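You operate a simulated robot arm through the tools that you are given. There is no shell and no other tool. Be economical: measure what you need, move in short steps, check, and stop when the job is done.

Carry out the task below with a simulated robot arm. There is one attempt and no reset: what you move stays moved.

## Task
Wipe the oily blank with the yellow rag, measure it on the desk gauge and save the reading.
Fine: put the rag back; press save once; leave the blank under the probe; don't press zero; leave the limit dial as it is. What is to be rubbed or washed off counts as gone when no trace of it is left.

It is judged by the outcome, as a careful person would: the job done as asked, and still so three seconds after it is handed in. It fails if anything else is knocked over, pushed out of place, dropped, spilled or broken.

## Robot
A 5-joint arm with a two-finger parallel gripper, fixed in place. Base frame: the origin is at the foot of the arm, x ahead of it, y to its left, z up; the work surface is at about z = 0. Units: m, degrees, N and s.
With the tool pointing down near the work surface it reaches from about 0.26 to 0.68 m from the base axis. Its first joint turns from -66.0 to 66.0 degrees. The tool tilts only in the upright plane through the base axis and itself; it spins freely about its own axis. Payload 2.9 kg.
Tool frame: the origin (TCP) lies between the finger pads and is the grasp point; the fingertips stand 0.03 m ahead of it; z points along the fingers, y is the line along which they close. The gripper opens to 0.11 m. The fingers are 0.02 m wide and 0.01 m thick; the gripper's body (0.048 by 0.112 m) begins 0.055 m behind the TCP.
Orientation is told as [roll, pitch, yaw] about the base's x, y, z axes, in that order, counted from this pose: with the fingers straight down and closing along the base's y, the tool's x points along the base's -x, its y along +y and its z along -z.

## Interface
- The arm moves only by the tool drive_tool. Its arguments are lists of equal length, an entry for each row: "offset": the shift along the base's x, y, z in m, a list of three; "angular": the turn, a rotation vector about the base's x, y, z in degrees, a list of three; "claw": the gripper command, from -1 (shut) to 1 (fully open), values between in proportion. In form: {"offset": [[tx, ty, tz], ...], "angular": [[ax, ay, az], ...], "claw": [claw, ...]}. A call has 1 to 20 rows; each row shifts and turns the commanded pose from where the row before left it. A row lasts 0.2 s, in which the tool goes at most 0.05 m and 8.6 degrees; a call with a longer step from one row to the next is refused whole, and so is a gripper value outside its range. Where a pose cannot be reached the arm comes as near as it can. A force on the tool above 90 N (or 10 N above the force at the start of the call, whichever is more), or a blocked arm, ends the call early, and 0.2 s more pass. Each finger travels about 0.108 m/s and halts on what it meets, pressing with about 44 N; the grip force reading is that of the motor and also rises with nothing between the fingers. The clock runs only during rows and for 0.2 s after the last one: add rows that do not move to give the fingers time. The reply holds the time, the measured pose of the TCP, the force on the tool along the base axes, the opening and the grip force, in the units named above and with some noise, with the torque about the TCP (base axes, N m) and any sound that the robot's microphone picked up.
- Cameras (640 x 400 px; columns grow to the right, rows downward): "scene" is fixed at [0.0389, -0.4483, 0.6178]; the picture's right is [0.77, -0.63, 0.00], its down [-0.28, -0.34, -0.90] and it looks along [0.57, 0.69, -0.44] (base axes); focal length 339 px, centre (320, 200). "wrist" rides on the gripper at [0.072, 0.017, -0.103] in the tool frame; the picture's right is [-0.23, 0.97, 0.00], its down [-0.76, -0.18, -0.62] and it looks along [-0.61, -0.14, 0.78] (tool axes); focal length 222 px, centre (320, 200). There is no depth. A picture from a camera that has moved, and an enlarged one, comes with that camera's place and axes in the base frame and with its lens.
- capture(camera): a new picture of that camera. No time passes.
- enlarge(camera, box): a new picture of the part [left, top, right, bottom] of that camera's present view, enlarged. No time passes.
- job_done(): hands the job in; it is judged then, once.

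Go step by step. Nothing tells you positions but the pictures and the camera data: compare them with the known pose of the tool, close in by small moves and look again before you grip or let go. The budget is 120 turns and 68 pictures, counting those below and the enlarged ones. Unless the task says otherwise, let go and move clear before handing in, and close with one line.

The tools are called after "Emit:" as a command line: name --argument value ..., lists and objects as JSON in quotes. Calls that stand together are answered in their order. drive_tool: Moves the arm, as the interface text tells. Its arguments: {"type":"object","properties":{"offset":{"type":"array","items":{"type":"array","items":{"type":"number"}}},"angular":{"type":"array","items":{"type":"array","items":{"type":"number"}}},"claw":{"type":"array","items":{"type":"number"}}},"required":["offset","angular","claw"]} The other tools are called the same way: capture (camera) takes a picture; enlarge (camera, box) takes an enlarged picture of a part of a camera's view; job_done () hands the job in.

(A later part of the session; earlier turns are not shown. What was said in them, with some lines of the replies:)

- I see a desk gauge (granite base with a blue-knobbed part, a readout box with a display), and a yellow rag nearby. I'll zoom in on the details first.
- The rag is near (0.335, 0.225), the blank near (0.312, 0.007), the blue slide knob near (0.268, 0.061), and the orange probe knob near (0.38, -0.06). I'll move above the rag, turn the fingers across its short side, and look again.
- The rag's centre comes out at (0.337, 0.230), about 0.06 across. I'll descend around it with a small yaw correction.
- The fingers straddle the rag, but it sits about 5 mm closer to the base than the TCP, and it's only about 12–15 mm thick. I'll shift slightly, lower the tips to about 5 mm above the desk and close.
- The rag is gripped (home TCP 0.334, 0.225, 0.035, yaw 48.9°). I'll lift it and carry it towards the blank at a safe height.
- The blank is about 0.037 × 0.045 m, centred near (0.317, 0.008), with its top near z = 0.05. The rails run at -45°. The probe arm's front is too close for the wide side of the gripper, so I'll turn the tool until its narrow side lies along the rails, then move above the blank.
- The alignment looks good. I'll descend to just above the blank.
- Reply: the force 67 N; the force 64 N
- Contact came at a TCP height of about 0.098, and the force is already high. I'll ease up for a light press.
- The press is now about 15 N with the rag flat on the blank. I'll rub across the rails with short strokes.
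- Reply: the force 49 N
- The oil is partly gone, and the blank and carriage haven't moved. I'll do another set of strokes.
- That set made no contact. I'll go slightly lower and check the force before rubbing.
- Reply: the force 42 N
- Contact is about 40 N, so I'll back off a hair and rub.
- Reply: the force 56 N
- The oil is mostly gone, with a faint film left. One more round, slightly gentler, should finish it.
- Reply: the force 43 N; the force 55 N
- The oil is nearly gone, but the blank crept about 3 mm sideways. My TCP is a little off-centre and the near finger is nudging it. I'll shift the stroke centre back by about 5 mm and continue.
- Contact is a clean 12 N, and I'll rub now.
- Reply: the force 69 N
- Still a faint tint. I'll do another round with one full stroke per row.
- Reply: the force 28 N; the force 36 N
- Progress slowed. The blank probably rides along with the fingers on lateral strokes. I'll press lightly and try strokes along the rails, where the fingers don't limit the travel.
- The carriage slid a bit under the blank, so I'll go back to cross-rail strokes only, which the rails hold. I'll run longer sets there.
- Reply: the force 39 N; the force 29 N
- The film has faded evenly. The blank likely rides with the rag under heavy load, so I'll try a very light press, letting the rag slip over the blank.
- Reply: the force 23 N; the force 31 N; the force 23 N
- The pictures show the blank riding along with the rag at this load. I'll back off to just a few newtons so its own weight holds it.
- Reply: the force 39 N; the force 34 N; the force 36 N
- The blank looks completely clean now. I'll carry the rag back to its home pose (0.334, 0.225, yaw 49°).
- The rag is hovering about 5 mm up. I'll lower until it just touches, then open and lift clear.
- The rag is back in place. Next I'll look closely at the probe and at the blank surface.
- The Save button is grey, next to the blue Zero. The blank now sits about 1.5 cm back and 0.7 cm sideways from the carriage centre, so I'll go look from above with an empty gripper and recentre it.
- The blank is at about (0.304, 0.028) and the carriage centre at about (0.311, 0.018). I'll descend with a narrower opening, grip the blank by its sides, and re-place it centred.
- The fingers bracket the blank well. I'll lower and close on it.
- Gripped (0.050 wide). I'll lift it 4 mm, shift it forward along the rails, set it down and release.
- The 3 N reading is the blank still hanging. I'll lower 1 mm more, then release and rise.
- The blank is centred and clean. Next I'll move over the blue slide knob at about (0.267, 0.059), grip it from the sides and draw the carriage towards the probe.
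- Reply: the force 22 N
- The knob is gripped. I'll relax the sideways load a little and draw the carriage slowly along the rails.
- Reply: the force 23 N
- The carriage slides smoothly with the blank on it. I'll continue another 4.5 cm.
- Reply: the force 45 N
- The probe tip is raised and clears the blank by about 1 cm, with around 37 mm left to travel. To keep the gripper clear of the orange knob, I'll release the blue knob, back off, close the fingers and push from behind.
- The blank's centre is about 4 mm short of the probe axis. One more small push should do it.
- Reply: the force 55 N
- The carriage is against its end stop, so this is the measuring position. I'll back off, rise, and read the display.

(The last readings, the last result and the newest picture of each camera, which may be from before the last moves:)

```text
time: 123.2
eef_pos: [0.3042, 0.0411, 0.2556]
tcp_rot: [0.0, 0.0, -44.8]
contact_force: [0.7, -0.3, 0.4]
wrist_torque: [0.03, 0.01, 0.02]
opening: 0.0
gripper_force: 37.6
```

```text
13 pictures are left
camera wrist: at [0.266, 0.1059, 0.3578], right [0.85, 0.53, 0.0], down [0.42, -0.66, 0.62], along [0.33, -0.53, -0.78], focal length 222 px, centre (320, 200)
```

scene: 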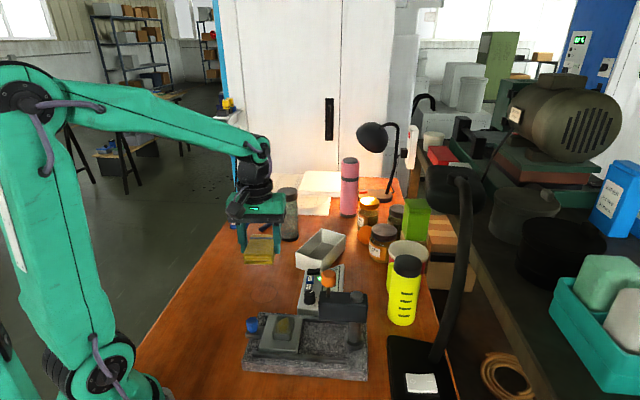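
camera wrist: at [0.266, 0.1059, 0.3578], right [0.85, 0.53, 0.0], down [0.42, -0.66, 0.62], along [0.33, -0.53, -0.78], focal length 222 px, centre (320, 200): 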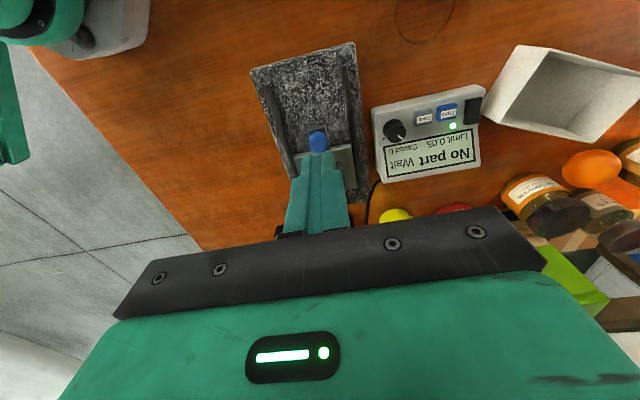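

The display still reads "No part Wait", so the probe has to be lowered with the orange knob. I'll move above it at about (0.380, -0.054) with closed fingers.

Emit:
drive_tool --offset '[[0, 0, 0.03], [0.02, -0.025, 0], [0.02, -0.025, 0], [0.02, -0.025, 0], [0.016, -0.02, 0], [0, 0, 0]]' --angular '[[0, 0, 0], [0, 0, 0], [0, 0, 0], [0, 0, 0], [0, 0, 0], [0, 0, 0]]' --claw '[-1, -1, -1, -1, -1, -1]'

Emit:
enlarge --camera "scene" --box '[230, 150, 430, 350]'

Emit:
capture --camera "wrist"

```text
time: 124.6
eef_pos: [0.3818, -0.0544, 0.2849]
tcp_rot: [0.1, 0.0, -44.8]
contact_force: [-0.3, 0.6, -0.3]
wrist_torque: [0.01, 0.01, 0.0]
opening: 0.0002
gripper_force: 37.6
```

```text
2.00 times, centred on (330, 250) of scene
camera zoom: at [0.0389, -0.4483, 0.6178], right [0.77, -0.63, 0.0], down [-0.28, -0.34, -0.9], along [0.57, 0.69, -0.44], focal length 677 px, centre (300, 100)
```

zoom: 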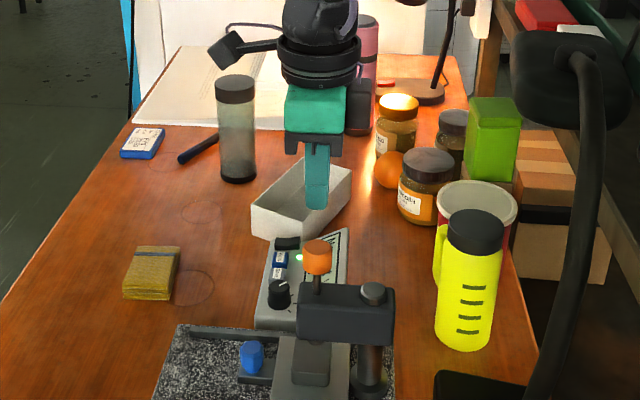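

```text
11 pictures are left
camera wrist: at [0.3433, 0.0089, 0.3881], right [0.85, 0.53, 0.0], down [0.42, -0.66, 0.62], along [0.33, -0.53, -0.78], focal length 222 px, centre (320, 200)
```

wrist: 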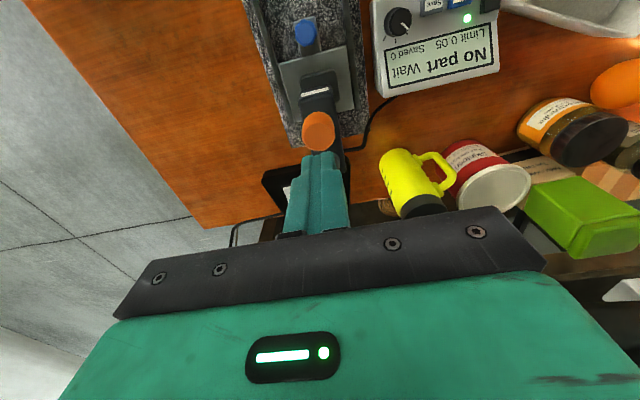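

The closed fingertips are aligned over the orange knob, whose top is at about z = 0.20. I'll descend to just above it, then press gently.

Emit:
drive_tool --offset '[[0, 0, -0.02], [0, 0, -0.02], [0, 0, -0.006], [0, 0, -0.003], [0, 0, -0.003], [0, 0, -0.003], [0, 0, 0]]' --angular '[[0, 0, 0], [0, 0, 0], [0, 0, 0], [0, 0, 0], [0, 0, 0], [0, 0, 0], [0, 0, 0]]' --claw '[-1, -1, -1, -1, -1, -1, -1]'

Emit:
drive_tool --offset '[[0, 0, -0.003], [0, 0, -0.003], [0, 0, 0]]' --angular '[[0, 0, 0], [0, 0, 0], [0, 0, 0]]' --claw '[-1, -1, -1]'

```text
time: 126.2
eef_pos: [0.382, -0.0566, 0.2284]
tcp_rot: [0.1, 0.0, -44.9]
contact_force: [0.2, -0.3, 0.2]
wrist_torque: [0.02, 0.01, -0.03]
opening: 0.0001
gripper_force: 37.6
```

```text
time: 127.0
eef_pos: [0.3823, -0.0565, 0.2234]
tcp_rot: [0.0, 0.1, -44.8]
contact_force: [-0.5, -0.5, 0.1]
wrist_torque: [0.01, 0.03, 0.02]
opening: 0.0001
gripper_force: 37.4
```

Emit:
enlarge --camera "scene" --box '[290, 230, 380, 330]'

```text
4.00 times, centred on (335, 280) of scene
camera zoom: at [0.0389, -0.4483, 0.6178], right [0.77, -0.63, 0.0], down [-0.28, -0.34, -0.9], along [0.57, 0.69, -0.44], focal length 1355 px, centre (260, -120)
```

zoom: 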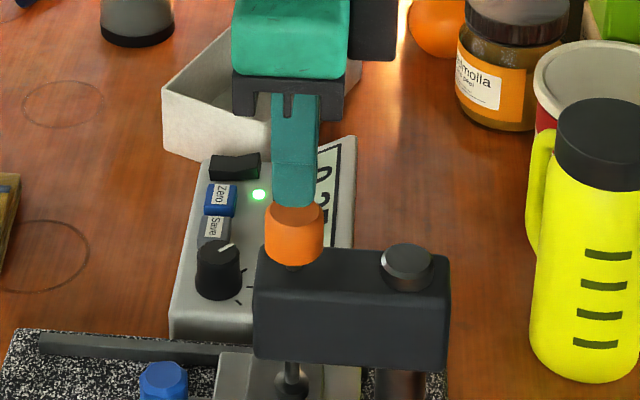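

The knob moves down easily and the display has changed. I'll press on until the probe seats on the blank.

Emit:
drive_tool --offset '[[0, 0, -0.002], [0, 0, 0]]' --angular '[[0, 0, 0], [0, 0, 0]]' --claw '[-1, -1]'

Emit:
drive_tool --offset '[[0, 0, -0.002], [0, 0, 0]]' --angular '[[0, 0, 0], [0, 0, 0]]' --claw '[-1, -1]'

```text
time: 127.6
eef_pos: [0.382, -0.0542, 0.2201]
tcp_rot: [0.1, 0.0, -44.8]
contact_force: [-0.6, 0.0, 0.2]
wrist_torque: [-0.03, 0.0, 0.01]
opening: 0.0
gripper_force: 37.5
```

```text
time: 128.2
eef_pos: [0.382, -0.0541, 0.2204]
tcp_rot: [-0.1, -0.1, -44.8]
contact_force: [0.2, 0.1, 0.2]
wrist_torque: [0.04, -0.02, 0.01]
opening: 0.0
gripper_force: 37.8
```

No resistance, so the probe may have dropped onto the blank by itself. I'll rise and look at the display.

Emit:
drive_tool --offset '[[0, 0, 0.02], [0, 0, 0.03], [0, 0, 0.03], [-0.02, 0.03, 0], [-0.02, 0.03, 0], [0, 0.02, 0], [0, 0, 0]]' --angular '[[0, 0, 0], [0, 0, 0], [0, 0, 0], [0, 0, 0], [0, 0, 0], [0, 0, 0], [0, 0, 0]]' --claw '[-1, -1, -1, -1, -1, -1, -1]'

Emit:
enlarge --camera "wrist" --box '[230, 40, 530, 230]'

Emit:
enlarge --camera "scene" --box '[270, 260, 370, 340]'

```text
time: 129.8
eef_pos: [0.3399, 0.0232, 0.2982]
tcp_rot: [0.0, 0.0, -44.8]
contact_force: [-0.8, 0.7, -0.6]
wrist_torque: [0.0, 0.0, 0.01]
opening: 0.0
gripper_force: 37.3
```

```text
2.11 times, centred on (380, 135) of wrist
camera zoom: at [0.3016, 0.0873, 0.4012], right [0.85, 0.53, 0.0], down [0.42, -0.66, 0.62], along [0.33, -0.53, -0.78], focal length 468 px, centre (194, 337)
```

zoom: 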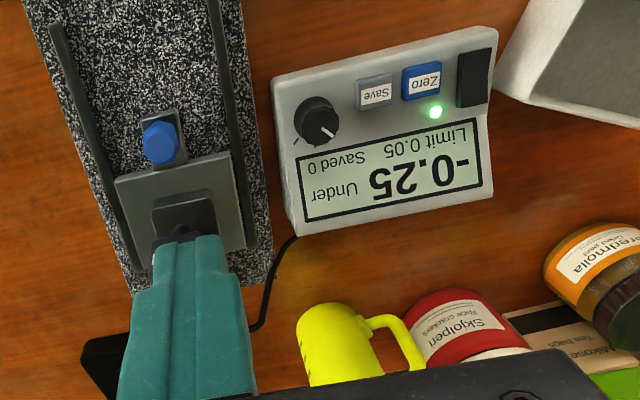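

```text
5.00 times, centred on (320, 300) of scene
camera zoom: at [0.0389, -0.4483, 0.6178], right [0.77, -0.63, 0.0], down [-0.28, -0.34, -0.9], along [0.57, 0.69, -0.44], focal length 1694 px, centre (320, -300)
```

zoom: 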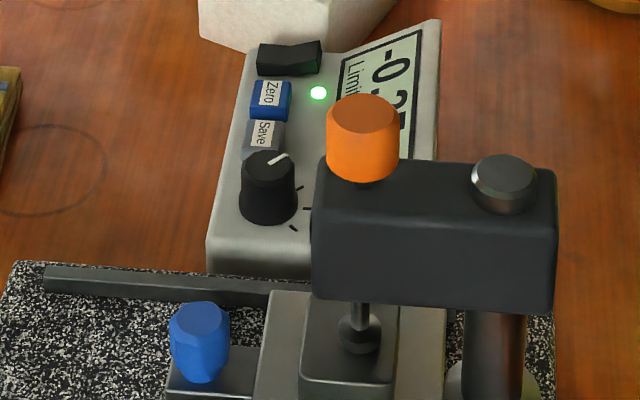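

The gauge reads -0.25 (Under), stable, with the probe foot resting on the middle of the blank. Next I'll move above the grey Save button at about (0.444, 0.093).

Emit:
drive_tool --offset '[[0.0261, 0.0176, 0], [0.0261, 0.0176, 0], [0.0261, 0.0176, 0], [0.0261, 0.0176, 0], [0, 0, -0.04], [0, 0, -0.04], [0, 0, -0.04], [0, 0, -0.04], [0, 0, -0.015], [0, 0, 0]]' --angular '[[0, 0, 0], [0, 0, 0], [0, 0, 0], [0, 0, 0], [0, 0, 0], [0, 0, 0], [0, 0, 0], [0, 0, 0], [0, 0, 0], [0, 0, 0]]' --claw '[-1, -1, -1, -1, -1, -1, -1, -1, -1, -1]'

Emit:
enlarge --camera "scene" --box '[270, 240, 370, 320]'

Emit:
enlarge --camera "wrist" --box '[220, 0, 460, 240]'

```text
time: 132.0
eef_pos: [0.4447, 0.0957, 0.1238]
tcp_rot: [0.0, 0.1, -44.8]
contact_force: [1.0, 0.0, 0.2]
wrist_torque: [0.02, -0.01, 0.02]
opening: 0.0
gripper_force: 37.4
```

```text
5.00 times, centred on (320, 280) of scene
camera zoom: at [0.0389, -0.4483, 0.6178], right [0.77, -0.63, 0.0], down [-0.28, -0.34, -0.9], along [0.57, 0.69, -0.44], focal length 1694 px, centre (320, -200)
```

zoom: 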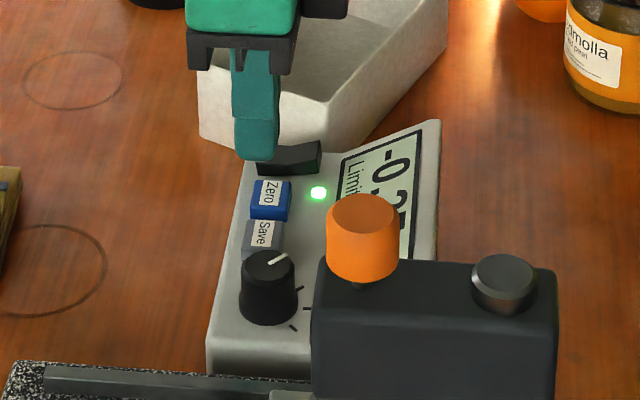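

```text
1.67 times, centred on (340, 120) of wrist
camera zoom: at [0.4059, 0.1588, 0.227], right [0.85, 0.53, 0.0], down [0.42, -0.66, 0.62], along [0.33, -0.53, -0.78], focal length 370 px, centre (287, 333)
```

zoom: 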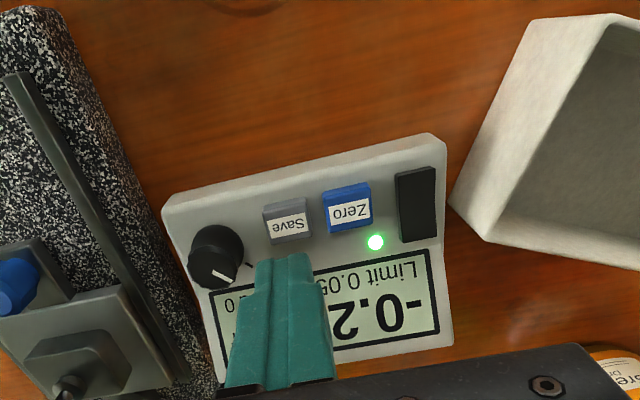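

The fingertips line up with Save and clear of Zero and the dial. I'll descend to just above it.

Emit:
drive_tool --offset '[[0, 0, -0.02], [0, 0, -0.014], [0, 0, -0.005], [0, 0, 0]]' --angular '[[0, 0, 0], [0, 0, 0], [0, 0, 0], [0, 0, 0]]' --claw '[-1, -1, -1, -1]'

Emit:
enlarge --camera "scene" --box '[290, 260, 350, 308]'

```text
time: 133.0
eef_pos: [0.4461, 0.0945, 0.0844]
tcp_rot: [0.0, 0.1, -44.8]
contact_force: [-0.5, -0.2, 0.8]
wrist_torque: [-0.01, 0.02, 0.01]
opening: 0.0
gripper_force: 37.5
```

```text
8.33 times, centred on (320, 284) of scene
camera zoom: at [0.0389, -0.4483, 0.6178], right [0.77, -0.63, 0.0], down [-0.28, -0.34, -0.9], along [0.57, 0.69, -0.44], focal length 2823 px, centre (320, -500)
```

zoom: 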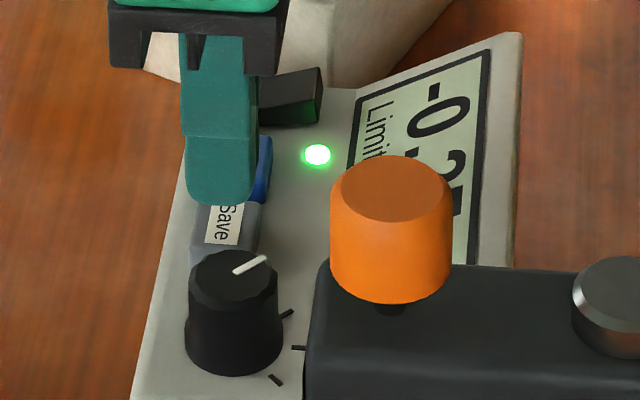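

Emit:
enlarge --camera "wrist" --box '[240, 60, 420, 220]'

```text
2.50 times, centred on (330, 140) of wrist
camera zoom: at [0.4073, 0.1583, 0.1879], right [0.85, 0.53, 0.0], down [0.42, -0.66, 0.62], along [0.33, -0.53, -0.78], focal length 555 px, centre (295, 350)
```

zoom: 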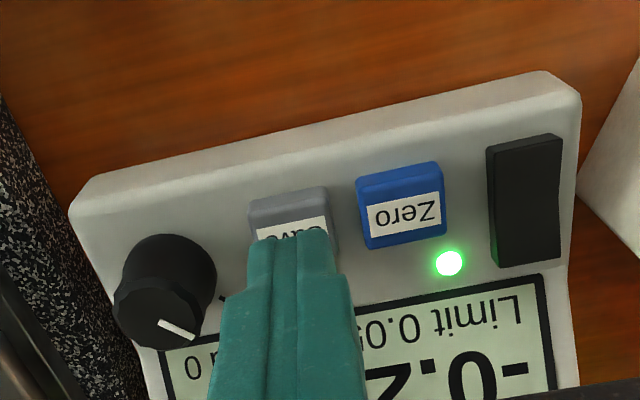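

In the wrist view the tip sits squarely over Save and about 7 mm clear of Zero. I'll press gently.

Emit:
drive_tool --offset '[[0, 0, -0.002], [0, 0, -0.002], [0, 0, -0.001], [0, 0, 0]]' --angular '[[0, 0, 0], [0, 0, 0], [0, 0, 0], [0, 0, 0]]' --claw '[-1, -1, -1, -1]'

Emit:
drive_tool --offset '[[0, 0, -0.0015], [0, 0, 0]]' --angular '[[0, 0, 0], [0, 0, 0]]' --claw '[-1, -1]'

```text
time: 134.0
eef_pos: [0.4458, 0.096, 0.0801]
tcp_rot: [0.0, 0.0, -44.8]
contact_force: [0.2, 0.2, 0.7]
wrist_torque: [0.02, 0.03, -0.03]
opening: 0.0
gripper_force: 37.8
```

```text
time: 134.6
eef_pos: [0.4468, 0.0944, 0.0788]
tcp_rot: [0.0, 0.1, -44.7]
contact_force: [0.2, 0.0, -0.4]
wrist_torque: [-0.02, 0.01, 0.04]
opening: 0.0
gripper_force: 37.8
```

Emit:
drive_tool --offset '[[0, 0, -0.0015], [0, 0, 0]]' --angular '[[0, 0, 0], [0, 0, 0]]' --claw '[-1, -1]'

Emit:
drive_tool --offset '[[0, 0, -0.0015], [0, 0, 0]]' --angular '[[0, 0, 0], [0, 0, 0]]' --claw '[-1, -1]'

Emit:
drive_tool --offset '[[0, 0, -0.0015], [0, 0, 0]]' --angular '[[0, 0, 0], [0, 0, 0]]' --claw '[-1, -1]'

```text
time: 135.2
eef_pos: [0.4483, 0.0956, 0.0777]
tcp_rot: [0.1, 0.1, -44.8]
contact_force: [0.3, 0.6, -0.7]
wrist_torque: [0.01, 0.01, -0.02]
opening: 0.0002
gripper_force: 37.7
```

```text
time: 135.8
eef_pos: [0.4461, 0.0948, 0.0753]
tcp_rot: [0.0, 0.1, -44.8]
contact_force: [-0.6, -0.6, 0.1]
wrist_torque: [0.01, -0.02, 0.0]
opening: 0.0002
gripper_force: 37.8
```

```text
time: 136.4
eef_pos: [0.4467, 0.0948, 0.0749]
tcp_rot: [0.0, 0.0, -44.8]
contact_force: [-0.5, -0.6, 0.5]
wrist_torque: [0.05, 0.0, 0.01]
opening: 0.0
gripper_force: 37.6
```

Emit:
drive_tool --offset '[[0, 0, -0.001], [0, 0, -0.001], [0, 0, 0]]' --angular '[[0, 0, 0], [0, 0, 0], [0, 0, 0]]' --claw '[-1, -1, -1]'

Emit:
drive_tool --offset '[[0, 0, -0.001], [0, 0, -0.001], [0, 0, 0]]' --angular '[[0, 0, 0], [0, 0, 0], [0, 0, 0]]' --claw '[-1, -1, -1]'

```text
time: 137.2
eef_pos: [0.4458, 0.0933, 0.0711]
tcp_rot: [0.0, 0.0, -44.8]
contact_force: [-0.6, -0.5, 0.2]
wrist_torque: [0.04, 0.03, 0.01]
opening: 0.0
gripper_force: 37.9
```

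```text
time: 138.0
eef_pos: [0.4455, 0.0949, 0.0696]
tcp_rot: [0.0, 0.0, -44.8]
contact_force: [0.3, 0.1, 1.6]
wrist_torque: [-0.02, -0.01, 0.0]
opening: 0.0002
gripper_force: 37.9
```

Emit:
drive_tool --offset '[[0, 0, -0.001], [0, 0, 0]]' --angular '[[0, 0, 0], [0, 0, 0]]' --claw '[-1, -1]'

Emit:
enlarge --camera "wrist" --box '[240, 60, 420, 220]'

```text
time: 138.6
eef_pos: [0.4461, 0.0948, 0.0689]
tcp_rot: [0.0, 0.0, -44.9]
contact_force: [-1.3, 0.3, 2.4]
wrist_torque: [0.0, 0.04, -0.01]
opening: 0.0
gripper_force: 37.5
heard: click
```

```text
2.50 times, centred on (330, 140) of wrist
camera zoom: at [0.4082, 0.1579, 0.1721], right [0.85, 0.53, 0.0], down [0.42, -0.66, 0.62], along [0.33, -0.53, -0.78], focal length 555 px, centre (295, 350)
```

zoom: 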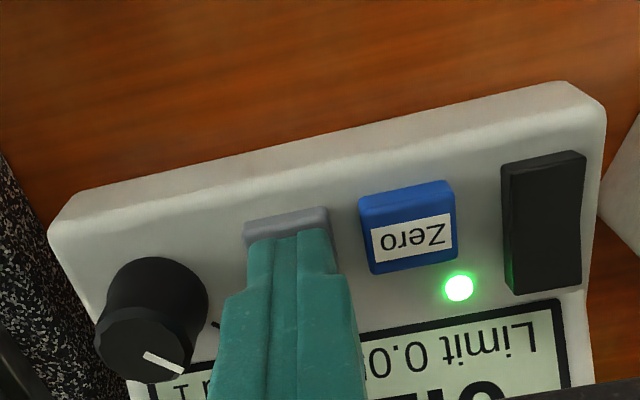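

A click was heard with the tip on Save. I'll lift straight off in one smooth move and check the display.

Emit:
drive_tool --offset '[[0, 0, 0.03], [0, 0, 0.04], [0, 0, 0.04], [0, 0, 0.05], [-0.03, 0.02, 0.03], [-0.03, 0.02, 0.02], [-0.02, 0.02, 0], [0, 0, 0]]' --angular '[[0, 0, 0], [0, 0, 0], [0, 0, 0], [0, 0, 0], [0, 0, 0], [0, 0, 0], [0, 0, 0], [0, 0, 0]]' --claw '[-1, -1, -1, -1, -1, -1, -1, -1]'

Emit:
capture --camera "wrist"

```text
time: 140.4
eef_pos: [0.3657, 0.1539, 0.2803]
tcp_rot: [0.0, 0.0, -44.8]
contact_force: [0.5, 0.3, -0.2]
wrist_torque: [0.02, 0.01, 0.04]
opening: 0.0
gripper_force: 37.6
```

```text
2 pictures are left
camera wrist: at [0.3268, 0.2179, 0.3844], right [0.85, 0.53, 0.0], down [0.42, -0.66, 0.62], along [0.33, -0.53, -0.78], focal length 222 px, centre (320, 200)
```

wrist: 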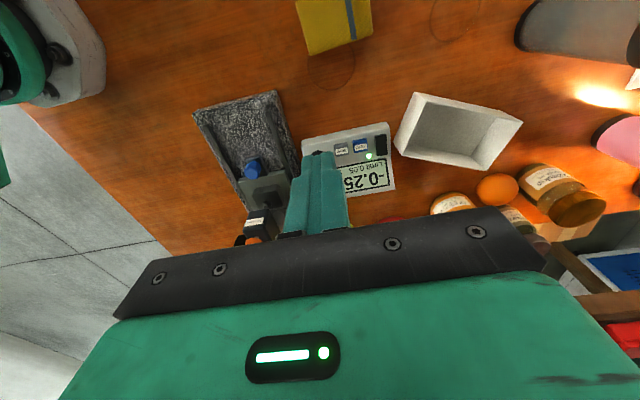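

The saved count is hidden behind the finger. I'll shift aside and check once more.

Emit:
drive_tool --offset '[[-0.005, -0.035, 0.01], [-0.005, -0.035, 0.01], [-0.005, -0.035, 0], [0, 0, 0]]' --angular '[[0, 0, 0], [0, 0, 0], [0, 0, 0], [0, 0, 0]]' --claw '[-1, -1, -1, -1]'

Emit:
enlarge --camera "wrist" --box '[220, 20, 520, 220]'

```text
time: 141.4
eef_pos: [0.3532, 0.0467, 0.2997]
tcp_rot: [0.1, 0.0, -44.8]
contact_force: [0.5, 0.1, -0.7]
wrist_torque: [0.03, 0.02, 0.01]
opening: 0.0001
gripper_force: 37.7
```

```text
2.00 times, centred on (370, 120) of wrist
camera zoom: at [0.3142, 0.1112, 0.4039], right [0.85, 0.53, 0.0], down [0.42, -0.66, 0.62], along [0.33, -0.53, -0.78], focal length 444 px, centre (220, 360)
```

zoom: 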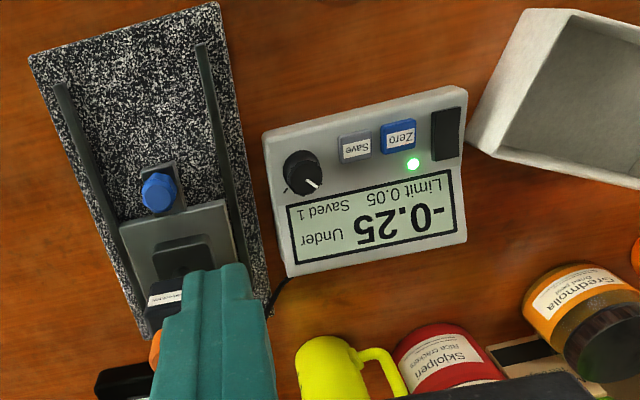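

The display shows -0.25, Limit 0.05, Saved 1. The rag is back, the blank is under the probe, and the arm is clear.

Emit:
job_done

```text
The job is handed in.
```

I wiped the blank until no oil was visible and measured it at -0.25 (shown as "Under"). I pressed Save once and the display now shows "Saved 1". The rag is back in place, the blank is still under the probe, and Zero and the limit dial weren't touched.
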